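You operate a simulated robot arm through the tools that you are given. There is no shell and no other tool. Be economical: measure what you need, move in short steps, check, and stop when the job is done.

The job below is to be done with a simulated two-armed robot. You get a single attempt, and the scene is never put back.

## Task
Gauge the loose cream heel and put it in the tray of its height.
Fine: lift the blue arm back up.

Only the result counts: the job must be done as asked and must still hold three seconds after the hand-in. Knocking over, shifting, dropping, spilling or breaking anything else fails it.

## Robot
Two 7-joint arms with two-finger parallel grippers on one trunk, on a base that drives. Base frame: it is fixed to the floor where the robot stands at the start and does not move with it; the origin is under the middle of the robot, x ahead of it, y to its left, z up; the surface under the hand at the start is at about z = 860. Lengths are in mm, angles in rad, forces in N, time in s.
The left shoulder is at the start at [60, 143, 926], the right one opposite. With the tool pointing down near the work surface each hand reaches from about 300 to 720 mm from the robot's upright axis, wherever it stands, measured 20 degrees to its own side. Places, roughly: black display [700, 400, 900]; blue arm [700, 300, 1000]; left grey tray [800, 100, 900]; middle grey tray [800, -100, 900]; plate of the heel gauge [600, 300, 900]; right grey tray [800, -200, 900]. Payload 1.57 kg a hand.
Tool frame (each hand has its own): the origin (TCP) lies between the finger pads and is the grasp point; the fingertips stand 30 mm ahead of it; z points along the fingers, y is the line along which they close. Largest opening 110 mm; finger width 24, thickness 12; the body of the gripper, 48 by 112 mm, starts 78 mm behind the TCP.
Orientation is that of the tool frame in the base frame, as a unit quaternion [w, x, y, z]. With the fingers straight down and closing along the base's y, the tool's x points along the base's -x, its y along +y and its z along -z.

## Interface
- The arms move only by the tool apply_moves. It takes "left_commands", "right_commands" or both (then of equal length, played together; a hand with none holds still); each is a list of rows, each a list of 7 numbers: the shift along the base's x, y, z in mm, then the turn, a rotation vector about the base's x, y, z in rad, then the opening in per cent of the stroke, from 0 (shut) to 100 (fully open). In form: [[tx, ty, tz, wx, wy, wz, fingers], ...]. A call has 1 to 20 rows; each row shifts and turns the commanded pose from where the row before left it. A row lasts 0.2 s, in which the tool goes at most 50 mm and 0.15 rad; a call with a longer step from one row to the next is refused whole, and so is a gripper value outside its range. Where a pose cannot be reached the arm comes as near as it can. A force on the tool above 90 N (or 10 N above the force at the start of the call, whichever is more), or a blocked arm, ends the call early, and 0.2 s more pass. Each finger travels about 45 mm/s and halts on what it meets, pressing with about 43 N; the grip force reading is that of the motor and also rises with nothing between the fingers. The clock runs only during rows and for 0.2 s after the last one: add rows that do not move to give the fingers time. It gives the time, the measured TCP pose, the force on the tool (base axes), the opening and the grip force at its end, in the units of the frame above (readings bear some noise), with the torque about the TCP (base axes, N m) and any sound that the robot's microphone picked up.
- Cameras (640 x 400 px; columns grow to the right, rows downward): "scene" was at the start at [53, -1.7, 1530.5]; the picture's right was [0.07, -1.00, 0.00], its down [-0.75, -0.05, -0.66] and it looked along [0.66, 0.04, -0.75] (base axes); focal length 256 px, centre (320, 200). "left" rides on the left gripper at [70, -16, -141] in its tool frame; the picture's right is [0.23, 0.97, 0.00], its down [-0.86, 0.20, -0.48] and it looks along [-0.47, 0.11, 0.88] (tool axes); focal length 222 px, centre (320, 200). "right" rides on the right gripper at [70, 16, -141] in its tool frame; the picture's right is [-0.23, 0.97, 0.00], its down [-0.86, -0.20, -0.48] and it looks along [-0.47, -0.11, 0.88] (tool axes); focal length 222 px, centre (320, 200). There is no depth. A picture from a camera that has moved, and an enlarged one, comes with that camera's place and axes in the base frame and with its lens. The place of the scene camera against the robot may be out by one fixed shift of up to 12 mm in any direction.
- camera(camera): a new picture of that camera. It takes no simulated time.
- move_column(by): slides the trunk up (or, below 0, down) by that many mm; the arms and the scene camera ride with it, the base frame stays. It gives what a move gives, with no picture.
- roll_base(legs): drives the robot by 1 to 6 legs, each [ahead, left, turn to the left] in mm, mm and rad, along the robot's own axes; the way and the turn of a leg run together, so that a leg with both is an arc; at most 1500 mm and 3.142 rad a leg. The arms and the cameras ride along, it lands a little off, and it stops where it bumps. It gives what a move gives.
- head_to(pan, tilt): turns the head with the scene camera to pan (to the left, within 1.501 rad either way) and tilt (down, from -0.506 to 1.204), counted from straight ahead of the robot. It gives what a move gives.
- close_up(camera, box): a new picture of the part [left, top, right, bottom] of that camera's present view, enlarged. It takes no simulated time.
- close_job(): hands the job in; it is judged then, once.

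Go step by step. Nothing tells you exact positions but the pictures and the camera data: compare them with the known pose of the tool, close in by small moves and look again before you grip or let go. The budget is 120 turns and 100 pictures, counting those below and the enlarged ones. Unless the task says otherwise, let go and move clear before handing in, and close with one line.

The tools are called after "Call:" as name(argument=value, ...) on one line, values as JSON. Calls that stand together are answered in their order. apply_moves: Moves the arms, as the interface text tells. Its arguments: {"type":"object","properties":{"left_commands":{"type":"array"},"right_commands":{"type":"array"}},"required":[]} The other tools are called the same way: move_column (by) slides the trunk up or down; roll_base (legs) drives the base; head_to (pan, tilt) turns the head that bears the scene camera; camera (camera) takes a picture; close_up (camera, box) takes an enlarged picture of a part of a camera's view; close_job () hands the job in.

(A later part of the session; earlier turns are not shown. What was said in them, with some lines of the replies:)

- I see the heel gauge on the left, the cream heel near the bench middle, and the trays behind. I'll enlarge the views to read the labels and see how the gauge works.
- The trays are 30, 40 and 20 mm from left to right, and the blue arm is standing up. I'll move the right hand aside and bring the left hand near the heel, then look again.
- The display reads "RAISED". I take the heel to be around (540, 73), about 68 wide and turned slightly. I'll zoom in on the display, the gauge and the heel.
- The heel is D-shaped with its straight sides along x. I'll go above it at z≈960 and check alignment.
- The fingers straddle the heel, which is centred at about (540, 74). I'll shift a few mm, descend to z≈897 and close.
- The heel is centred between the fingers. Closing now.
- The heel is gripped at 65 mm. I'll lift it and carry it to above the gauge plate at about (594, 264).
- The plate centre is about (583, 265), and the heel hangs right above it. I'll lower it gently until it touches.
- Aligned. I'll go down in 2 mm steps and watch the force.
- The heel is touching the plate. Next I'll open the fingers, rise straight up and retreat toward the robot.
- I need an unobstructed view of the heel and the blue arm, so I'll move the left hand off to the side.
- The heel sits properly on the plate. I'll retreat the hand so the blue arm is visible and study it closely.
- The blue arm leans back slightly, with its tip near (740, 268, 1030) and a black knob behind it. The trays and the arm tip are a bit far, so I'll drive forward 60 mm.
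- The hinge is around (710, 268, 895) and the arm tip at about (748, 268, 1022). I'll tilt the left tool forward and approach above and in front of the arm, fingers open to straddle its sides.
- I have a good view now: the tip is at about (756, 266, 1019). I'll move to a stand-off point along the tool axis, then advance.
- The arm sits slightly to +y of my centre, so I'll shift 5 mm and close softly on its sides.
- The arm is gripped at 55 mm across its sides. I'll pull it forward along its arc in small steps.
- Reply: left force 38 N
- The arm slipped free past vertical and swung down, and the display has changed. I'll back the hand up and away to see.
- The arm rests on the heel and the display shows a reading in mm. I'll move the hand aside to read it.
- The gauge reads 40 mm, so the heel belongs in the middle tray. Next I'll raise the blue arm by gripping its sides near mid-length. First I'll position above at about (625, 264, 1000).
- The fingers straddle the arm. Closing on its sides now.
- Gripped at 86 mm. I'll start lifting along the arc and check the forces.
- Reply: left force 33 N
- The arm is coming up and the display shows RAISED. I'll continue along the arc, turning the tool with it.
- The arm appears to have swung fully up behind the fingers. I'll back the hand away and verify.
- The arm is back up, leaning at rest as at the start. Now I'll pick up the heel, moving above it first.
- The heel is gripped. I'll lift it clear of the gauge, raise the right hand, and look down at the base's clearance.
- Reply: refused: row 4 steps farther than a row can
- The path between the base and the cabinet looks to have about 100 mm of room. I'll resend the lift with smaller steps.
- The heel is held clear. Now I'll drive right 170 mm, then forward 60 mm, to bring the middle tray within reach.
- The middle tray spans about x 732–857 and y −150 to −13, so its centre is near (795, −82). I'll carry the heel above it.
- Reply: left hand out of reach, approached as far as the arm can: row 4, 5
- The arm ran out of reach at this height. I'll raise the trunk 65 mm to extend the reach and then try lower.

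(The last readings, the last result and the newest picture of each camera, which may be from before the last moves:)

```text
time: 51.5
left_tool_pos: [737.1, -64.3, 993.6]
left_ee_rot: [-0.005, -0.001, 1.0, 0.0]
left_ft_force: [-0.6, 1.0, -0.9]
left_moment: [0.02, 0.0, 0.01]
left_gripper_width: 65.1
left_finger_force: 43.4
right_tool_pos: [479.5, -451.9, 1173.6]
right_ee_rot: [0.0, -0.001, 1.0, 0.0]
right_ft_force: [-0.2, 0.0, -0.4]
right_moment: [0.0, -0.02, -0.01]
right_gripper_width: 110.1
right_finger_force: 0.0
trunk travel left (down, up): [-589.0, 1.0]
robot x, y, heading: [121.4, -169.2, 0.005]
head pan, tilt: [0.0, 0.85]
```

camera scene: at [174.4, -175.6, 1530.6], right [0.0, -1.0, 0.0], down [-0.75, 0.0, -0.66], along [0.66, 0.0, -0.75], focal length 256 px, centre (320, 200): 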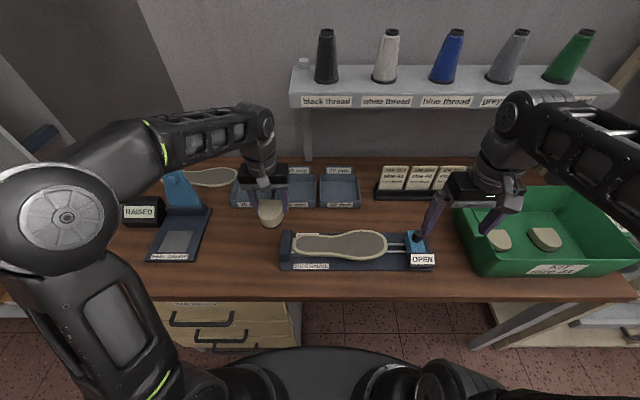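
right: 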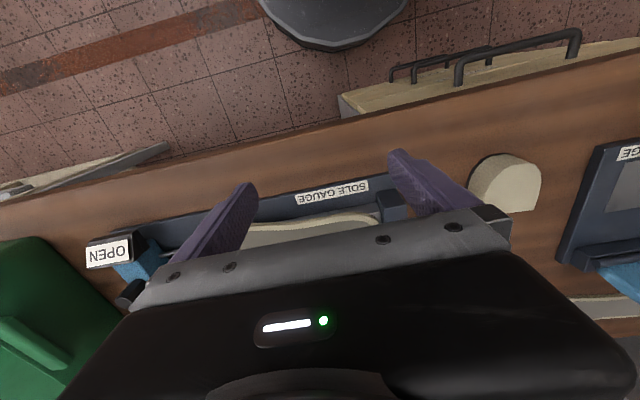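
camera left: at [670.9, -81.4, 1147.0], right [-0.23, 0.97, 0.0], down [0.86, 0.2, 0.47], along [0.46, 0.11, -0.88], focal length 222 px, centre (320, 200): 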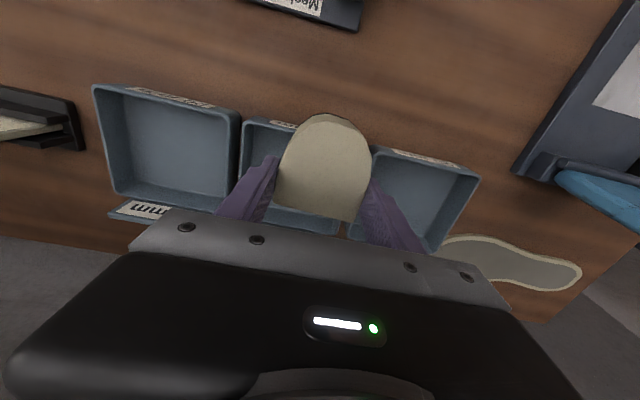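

Call:
apply_moves(left_commands=[[25, -6, -5, 0, 0, 0, 40], [25, -6, -5, 0, 0, 0, 40], [21, -5, -5, 0, 0, 0, 40], [0, 0, 0, 0, 0, 0, 40]])

Call:
camera(camera="left")

Call:
close_up(camera="scene", box=[210, 140, 370, 240])

```text
time: 52.5
left_tool_pos: [785.0, -77.6, 986.4]
left_ee_rot: [-0.001, 0.0, 1.0, 0.0]
left_ft_force: [0.1, -0.4, -0.9]
left_moment: [0.01, -0.02, 0.0]
left_gripper_width: 64.9
left_finger_force: 43.2
left hand out of reach, approached as far as the arm can: row 3
right_tool_pos: [465.1, -449.8, 1175.8]
right_ee_rot: [0.004, -0.002, 1.0, 0.0]
right_ft_force: [0.0, 0.0, -0.5]
right_moment: [-0.03, -0.02, 0.01]
right_gripper_width: 109.9
right_finger_force: 0.0
trunk travel left (down, up): [-589.0, 1.0]
robot x, y, heading: [116.7, -170.3, 0.003]
head pan, tilt: [0.0, 0.85]
```

```text
29 pictures are left
camera left: at [715.8, -93.4, 1125.5], right [-0.23, 0.97, 0.0], down [0.86, 0.2, 0.48], along [0.46, 0.11, -0.88], focal length 222 px, centre (320, 200)
```

left: 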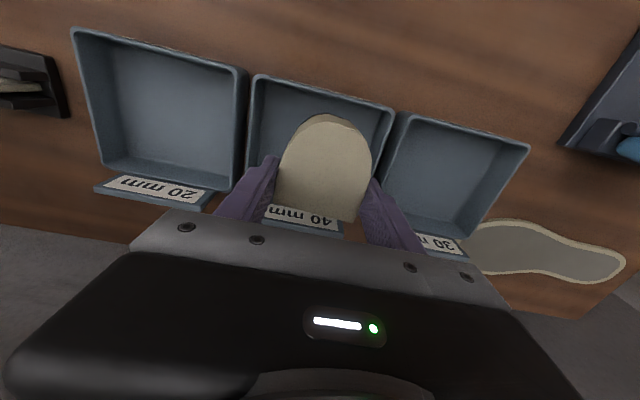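

```text
4.00 times, centred on (290, 190) of scene
camera zoom: at [155.8, -173.7, 1594.7], right [0.0, -1.0, 0.0], down [-0.74, 0.0, -0.67], along [0.67, 0.0, -0.74], focal length 1024 px, centre (440, 240)
```

zoom: 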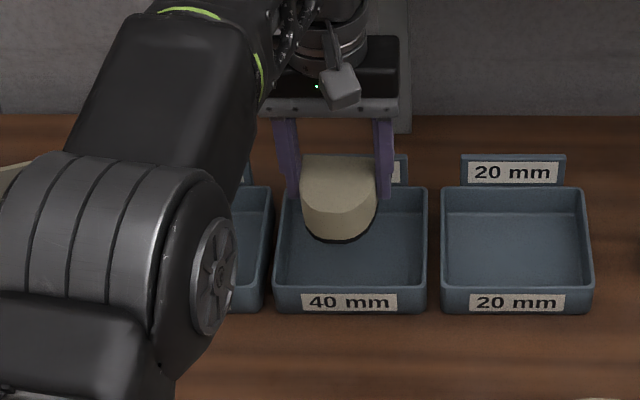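

The heel hangs over the tray, whose centre I now take to be about (787, −85). I'll lower and nudge it +x and −y toward the centre.

Call:
apply_moves(left_commands=[[0, -3, -15, 0, 0, 0, 40], [4, -3, -10, 0, 0, 0, 40], [4, -1, -8, 0, 0, 0, 40], [4, 0, 0, 0, 0, 0, 40], [0, 0, 0, 0, 0, 0, 40]])

Call:
camera(camera="left")

Call:
close_up(camera="scene", box=[250, 150, 350, 220])

```text
time: 53.9
left_tool_pos: [792.9, -79.5, 973.8]
left_ee_rot: [0.016, -0.005, 1.0, -0.004]
left_ft_force: [0.1, -0.2, -0.8]
left_moment: [-0.02, 0.02, 0.0]
left_gripper_width: 65.1
left_finger_force: 43.0
left hand out of reach, approached as far as the arm can: row 4
right_tool_pos: [460.7, -446.0, 1179.5]
right_ee_rot: [0.008, -0.006, 1.0, 0.0]
right_ft_force: [0.5, -0.2, 0.3]
right_moment: [0.01, 0.0, 0.02]
right_gripper_width: 110.1
right_finger_force: 0.0
trunk travel left (down, up): [-589.0, 1.0]
robot x, y, heading: [119.8, -167.7, 0.011]
head pan, tilt: [0.0, 0.85]
stopped in row 5 (left hand): the arm was blocked; the commanded pose is now the measured one
```

```text
27 pictures are left
camera left: at [719.0, -95.3, 1110.1], right [-0.24, 0.97, -0.02], down [0.84, 0.21, 0.5], along [0.49, 0.11, -0.86], focal length 222 px, centre (320, 200)
```

left: 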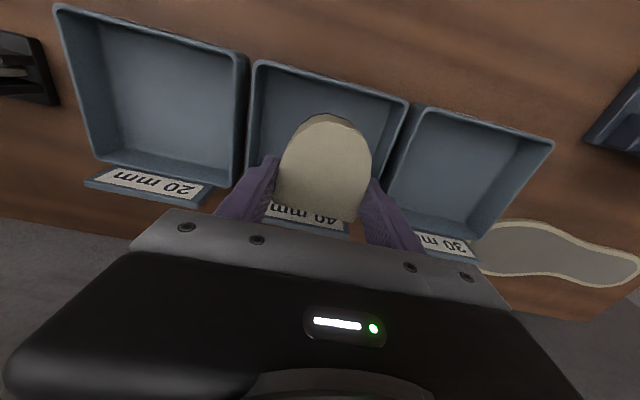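

```text
5.71 times, centred on (300, 185) of scene
camera zoom: at [146.6, -172.0, 1594.1], right [0.01, -1.0, 0.0], down [-0.74, -0.01, -0.67], along [0.67, 0.01, -0.74], focal length 1463 px, centre (434, 286)
```

zoom: 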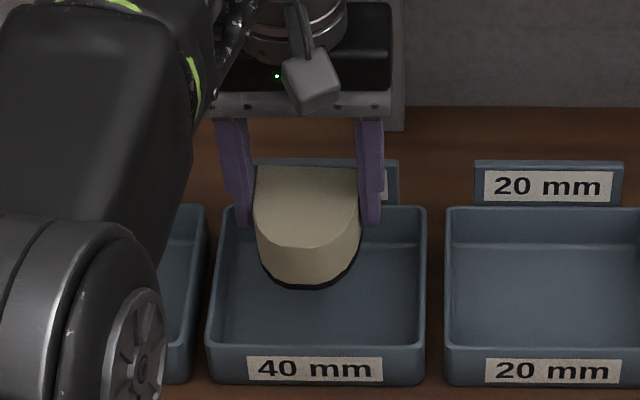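

The arm is pushing against something, likely the wrist against the shelf end, so I'm backing off right away and looking.

Call:
apply_moves(left_commands=[[-10, 0, 0, 0, 0, 0, 40], [-15, 0, 0, 0, 0, 0, 40], [-15, 0, 0, 0, 0, 0, 40], [0, 0, 0, 0, 0, 0, 40]])

Call:
head_to(pan=0.0, tilt=0.5)

Call:
camera(camera="scene")

```text
time: 54.9
left_tool_pos: [770.0, -81.4, 957.5]
left_ee_rot: [0.005, -0.005, 1.0, -0.002]
left_ft_force: [0.7, -1.1, -0.5]
left_moment: [0.02, -0.01, 0.0]
left_gripper_width: 65.0
left_finger_force: 42.9
right_tool_pos: [481.2, -449.0, 1172.2]
right_ee_rot: [-0.001, -0.004, 1.0, 0.0]
right_ft_force: [0.1, 1.4, 0.6]
right_moment: [0.0, 0.01, 0.02]
right_gripper_width: 110.1
right_finger_force: 0.0
trunk travel left (down, up): [-589.0, 1.0]
robot x, y, heading: [119.3, -171.0, 0.004]
head pan, tilt: [0.0, 0.85]
```

```text
time: 55.7
left_tool_pos: [769.7, -81.2, 958.8]
left_ee_rot: [0.005, -0.005, 1.0, -0.003]
left_ft_force: [0.2, 0.2, -2.0]
left_moment: [0.01, -0.01, 0.04]
left_gripper_width: 65.1
left_finger_force: 42.8
right_tool_pos: [479.3, -448.4, 1172.7]
right_ee_rot: [-0.001, -0.004, 1.0, 0.0]
right_ft_force: [0.7, 0.1, 0.4]
right_moment: [0.01, 0.02, -0.05]
right_gripper_width: 109.9
right_finger_force: 0.1
trunk travel left (down, up): [-589.0, 1.0]
robot x, y, heading: [120.7, -163.1, 0.01]
head pan, tilt: [0.0, 0.499]
```

```text
25 pictures are left
camera scene: at [186.3, -174.3, 1624.6], right [0.01, -1.0, 0.0], down [-0.48, 0.0, -0.88], along [0.88, 0.01, -0.48], focal length 256 px, centre (320, 200)
```

scene: 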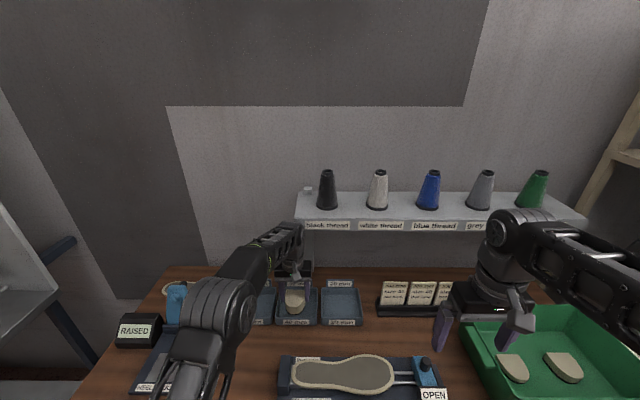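

Call:
close_up(camera="scene", box=[230, 160, 350, 330])

```text
2.35 times, centred on (290, 245) of scene
camera zoom: at [186.3, -174.3, 1624.6], right [0.01, -1.0, 0.0], down [-0.48, 0.0, -0.88], along [0.88, 0.01, -0.48], focal length 602 px, centre (391, 94)
```

zoom: 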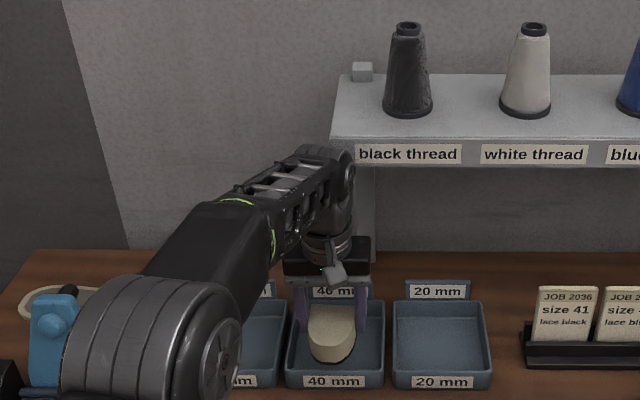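

The shelf and spools look undisturbed, but the wrist is under the shelf's front edge. I'll tilt the tool 0.3 rad forward so the wrist stays clear, then move over the tray centre.

Call:
apply_moves(left_commands=[[-3, 0, 4, 0, -0.1, 0, 40], [-3, 0, 4, 0, -0.1, 0, 40], [-2, 0, 4, 0, -0.1, 0, 40], [0, 0, 0, 0, 0, 0, 40]])

Call:
close_up(camera="scene", box=[230, 160, 350, 330])

Call:
camera(camera="left")

```text
time: 56.7
left_tool_pos: [761.8, -81.2, 969.2]
left_ee_rot: [0.156, -0.004, 0.988, -0.003]
left_ft_force: [0.0, 0.4, -1.6]
left_moment: [0.03, 0.02, 0.05]
left_gripper_width: 65.1
left_finger_force: 43.1
right_tool_pos: [480.9, -448.8, 1171.9]
right_ee_rot: [0.0, -0.003, 1.0, 0.0]
right_ft_force: [-0.5, -0.6, -0.4]
right_moment: [0.01, -0.02, -0.02]
right_gripper_width: 110.0
right_finger_force: 0.0
trunk travel left (down, up): [-589.0, 1.0]
robot x, y, heading: [120.2, -165.1, 0.004]
head pan, tilt: [0.0, 0.499]
```

```text
2.35 times, centred on (290, 245) of scene
camera zoom: at [186.9, -174.2, 1624.6], right [0.01, -1.0, 0.0], down [-0.48, 0.0, -0.88], along [0.88, 0.01, -0.48], focal length 602 px, centre (391, 94)
```

zoom: 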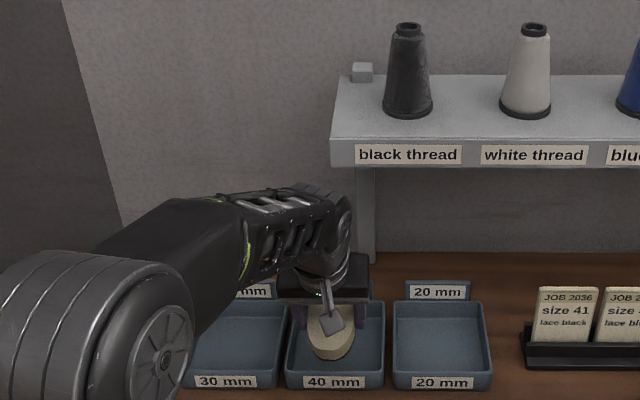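

```text
22 pictures are left
camera left: at [652.3, -96.7, 1082.3], right [-0.22, 0.97, -0.08], down [0.67, 0.21, 0.72], along [0.71, 0.11, -0.69], focal length 222 px, centre (320, 200)
```

left: 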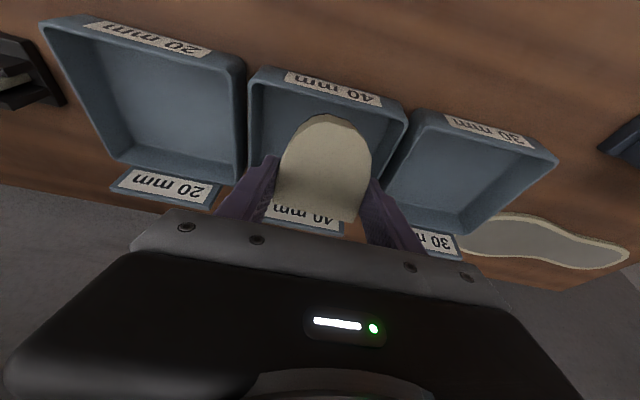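

The wrist is clear of the shelf now. I'll advance to the tray centre (TCP ≈ 789, −86) and lower part way.

Call:
apply_moves(left_commands=[[14, -3, 0, 0, 0, 0, 40], [13, -2, 0, 0, 0, 0, 40], [0, 0, -12, 0, 0, 0, 40], [0, 0, -12, 0, 0, 0, 40], [0, 0, -8, 0, 0, 0, 40], [0, 0, 0, 0, 0, 0, 40]])

Call:
camera(camera="left")

Call:
close_up(camera="scene", box=[230, 160, 350, 330])

```text
time: 58.1
left_tool_pos: [787.6, -85.8, 938.5]
left_ee_rot: [0.155, -0.004, 0.988, -0.004]
left_ft_force: [0.1, 0.2, -1.4]
left_moment: [0.01, 0.01, -0.02]
left_gripper_width: 65.2
left_finger_force: 43.1
right_tool_pos: [479.7, -448.1, 1172.8]
right_ee_rot: [0.0, -0.004, 1.0, 0.0]
right_ft_force: [0.1, -0.3, 0.1]
right_moment: [-0.03, 0.02, -0.01]
right_gripper_width: 110.2
right_finger_force: 0.0
trunk travel left (down, up): [-589.0, 1.0]
robot x, y, heading: [124.7, -171.0, 0.004]
head pan, tilt: [0.0, 0.499]
```

```text
21 pictures are left
camera left: at [678.7, -101.5, 1051.2], right [-0.22, 0.97, -0.08], down [0.67, 0.21, 0.72], along [0.71, 0.11, -0.69], focal length 222 px, centre (320, 200)
```

left: 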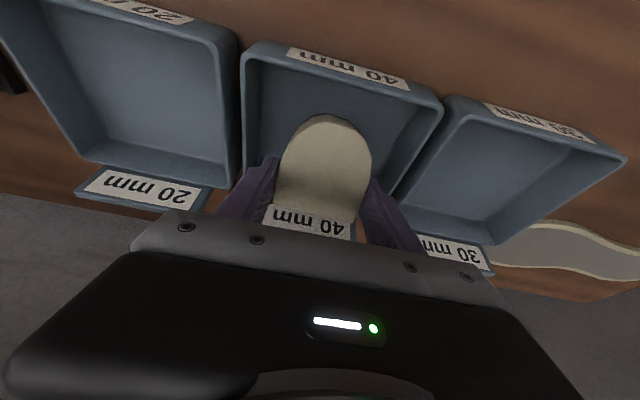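

```text
2.35 times, centred on (290, 245) of scene
camera zoom: at [186.2, -174.3, 1624.7], right [0.01, -1.0, 0.0], down [-0.48, 0.0, -0.88], along [0.88, 0.01, -0.48], focal length 602 px, centre (391, 94)
```

zoom: 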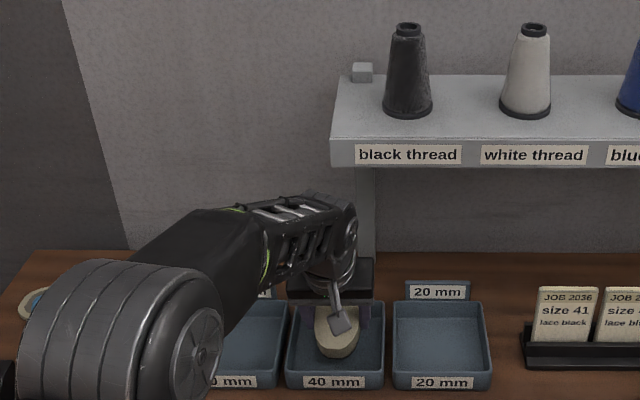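

The heel is inside the tray walls. Lowering gently until it touches the floor.

Call:
apply_moves(left_commands=[[0, 0, -6, 0, 0, 0, 40], [0, 0, -5, 0, 0, 0, 40], [0, 0, -4, 0, 0, 0, 40], [0, 0, 0, 0, 0, 0, 40]])

Call:
close_up(camera="left", box=[220, 20, 460, 260])

```text
time: 59.1
left_tool_pos: [787.4, -86.7, 922.4]
left_ee_rot: [0.155, -0.003, 0.988, -0.004]
left_ft_force: [-0.4, 0.0, -0.5]
left_moment: [-0.01, -0.03, -0.04]
left_gripper_width: 64.9
left_finger_force: 42.6
right_tool_pos: [480.3, -449.0, 1174.0]
right_ee_rot: [0.0, -0.003, 1.0, 0.0]
right_ft_force: [-1.2, -0.7, 0.1]
right_moment: [0.01, 0.01, 0.01]
right_gripper_width: 110.1
right_finger_force: 0.1
trunk travel left (down, up): [-589.0, 1.0]
robot x, y, heading: [118.0, -168.6, 0.004]
head pan, tilt: [0.0, 0.499]
```

```text
1.67 times, centred on (340, 140) of left
camera zoom: at [678.6, -101.8, 1035.2], right [-0.22, 0.97, -0.08], down [0.67, 0.21, 0.72], along [0.71, 0.11, -0.69], focal length 370 px, centre (287, 300)
```

zoom: 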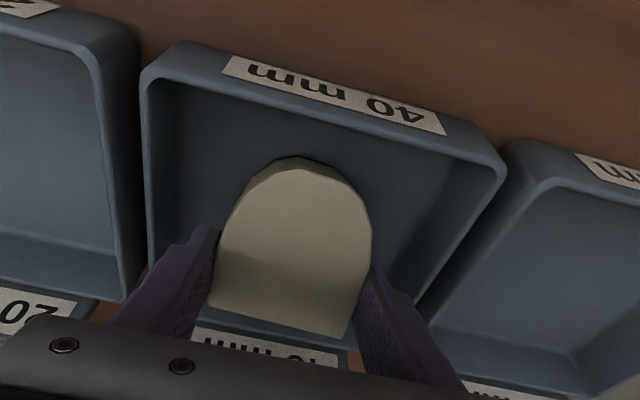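

Call:
apply_moves(left_commands=[[0, 0, -2, 0, 0, 0, 40], [0, 0, -1.5, 0, 0, 0, 40], [0, 0, -1.5, 0, 0, 0, 40], [0, 0, 0, 0, 0, 0, 40]])

```text
time: 60.1
left_tool_pos: [786.5, -87.8, 920.4]
left_ee_rot: [0.156, -0.004, 0.988, -0.004]
left_ft_force: [-2.9, 0.2, 3.4]
left_moment: [-0.03, 0.29, -0.03]
left_gripper_width: 65.4
left_finger_force: 42.8
right_tool_pos: [479.9, -449.3, 1172.9]
right_ee_rot: [0.0, -0.004, 1.0, 0.0]
right_ft_force: [0.2, -0.4, -0.5]
right_moment: [-0.03, 0.03, -0.03]
right_gripper_width: 109.9
right_finger_force: 0.0
trunk travel left (down, up): [-589.0, 1.0]
robot x, y, heading: [118.5, -166.5, 0.006]
head pan, tilt: [0.0, 0.499]
```

The heel's tip touches the tray floor. I'll open the fingers moderately to stay inside the walls, then withdraw along the tool axis.

Call:
apply_moves(left_commands=[[0, 0, 0, 0, 0, 0, 63], [0, 0, 0, 0, 0, 0, 68], [0, 0, 0, 0, 0, 0, 73], [0, 0, 0, 0, 0, 0, 73], [0, 0, 0, 0, 0, 0, 73]])

Call:
close_up(camera="left", box=[220, 20, 460, 260])

```text
time: 61.3
left_tool_pos: [788.4, -87.3, 919.3]
left_ee_rot: [0.155, -0.004, 0.988, -0.004]
left_ft_force: [0.4, 0.2, -0.6]
left_moment: [-0.02, 0.02, -0.01]
left_gripper_width: 80.3
left_finger_force: 0.1
right_tool_pos: [480.1, -448.3, 1173.4]
right_ee_rot: [0.0, -0.003, 1.0, 0.0]
right_ft_force: [0.2, -0.6, -0.6]
right_moment: [-0.02, -0.04, -0.02]
right_gripper_width: 109.8
right_finger_force: 0.2
trunk travel left (down, up): [-589.0, 1.0]
robot x, y, heading: [121.0, -167.9, 0.007]
head pan, tilt: [0.0, 0.499]
```

```text
1.67 times, centred on (340, 140) of left
camera zoom: at [678.6, -102.3, 1031.2], right [-0.22, 0.97, -0.08], down [0.67, 0.21, 0.72], along [0.71, 0.11, -0.69], focal length 370 px, centre (287, 300)
```

zoom: 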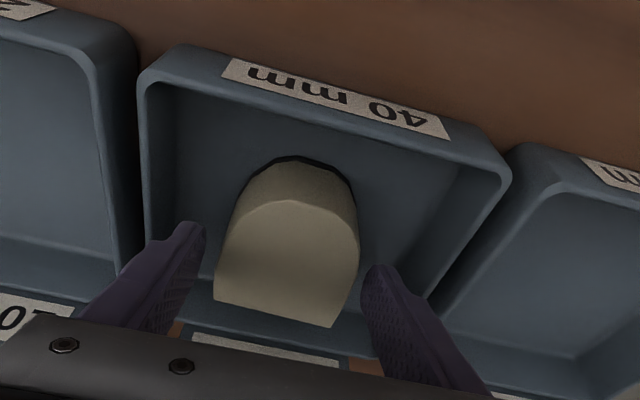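

The heel is flat in the 40 mm tray. I'll withdraw back along the tool axis and then toward the robot.

Call:
apply_moves(left_commands=[[-5, 0, 17, 0, 0, 0, 73], [-6, 0, 20, 0, 0, 0, 73], [-15, 0, 25, 0, 0, 0, 73], [-35, 0, 15, 0, 0, 0, 73], [-40, 0, 10, 0, 0, 0, 73], [-40, 0, 0, 0, 0.1, 0, 73], [-40, 0, 0, 0, 0.1, 0, 73], [0, 0, 0, 0, 0, 0, 73]])

Call:
head_to(pan=0.15, tilt=0.75)

Call:
camera(camera="scene")

Call:
camera(camera="left")

```text
time: 63.1
left_tool_pos: [606.9, -86.4, 1005.2]
left_ee_rot: [0.055, -0.005, 0.998, -0.003]
left_ft_force: [0.2, -0.1, -0.4]
left_moment: [0.0, 0.0, 0.0]
left_gripper_width: 80.3
left_finger_force: 0.0
right_tool_pos: [479.7, -449.2, 1173.1]
right_ee_rot: [0.0, -0.004, 1.0, 0.0]
right_ft_force: [0.0, -0.3, 0.0]
right_moment: [0.01, 0.01, 0.01]
right_gripper_width: 110.2
right_finger_force: 0.1
trunk travel left (down, up): [-589.0, 1.0]
robot x, y, heading: [121.6, -167.0, 0.005]
head pan, tilt: [0.0, 0.499]
```

```text
time: 63.9
left_tool_pos: [606.4, -86.8, 1007.1]
left_ee_rot: [0.056, -0.005, 0.998, -0.003]
left_ft_force: [0.0, -0.3, 0.6]
left_moment: [0.02, 0.02, 0.0]
left_gripper_width: 80.0
left_finger_force: 0.0
right_tool_pos: [479.4, -448.7, 1173.5]
right_ee_rot: [0.0, -0.004, 1.0, 0.0]
right_ft_force: [0.3, -0.6, 0.5]
right_moment: [0.03, 0.0, -0.01]
right_gripper_width: 110.1
right_finger_force: 0.0
trunk travel left (down, up): [-589.0, 1.0]
robot x, y, heading: [119.5, -166.3, 0.006]
head pan, tilt: [0.15, 0.75]
```

```text
17 pictures are left
camera scene: at [177.1, -162.0, 1602.8], right [0.16, -0.99, 0.0], down [-0.67, -0.11, -0.73], along [0.72, 0.11, -0.68], focal length 256 px, centre (320, 200)
```

scene: 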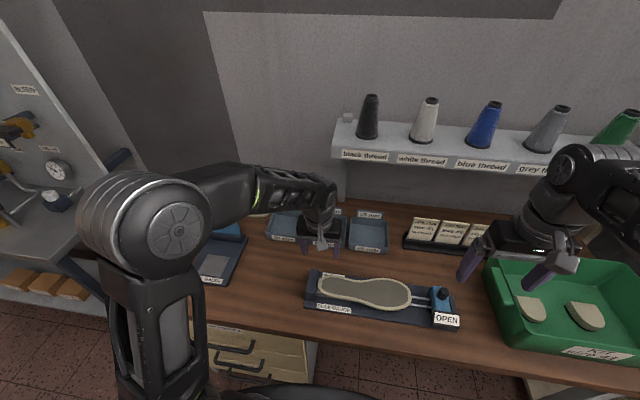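

```text
16 pictures are left
camera left: at [522.1, -101.9, 1137.5], right [-0.23, 0.97, -0.03], down [0.79, 0.21, 0.57], along [0.56, 0.11, -0.82], focal length 222 px, centre (320, 200)
```

left: 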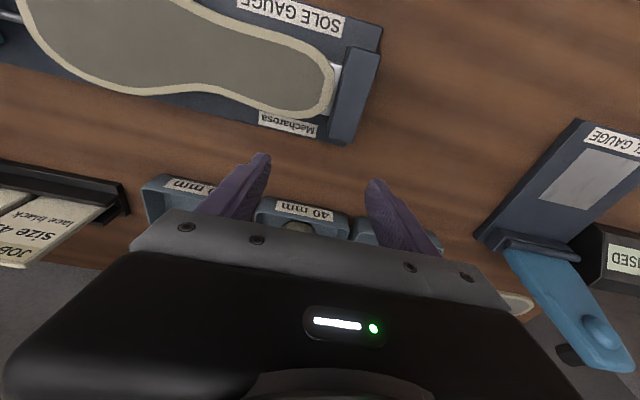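

The heel lies flat in the 40 mm tray, the blue arm stands raised, the display reads RAISED, and both hands are clear. Handing in.

Call:
close_job()

```text
The job is handed in.
```

The heel gauged 40 mm and is in the middle tray, marked 40 mm. The blue arm is back up, with its display reading RAISED.
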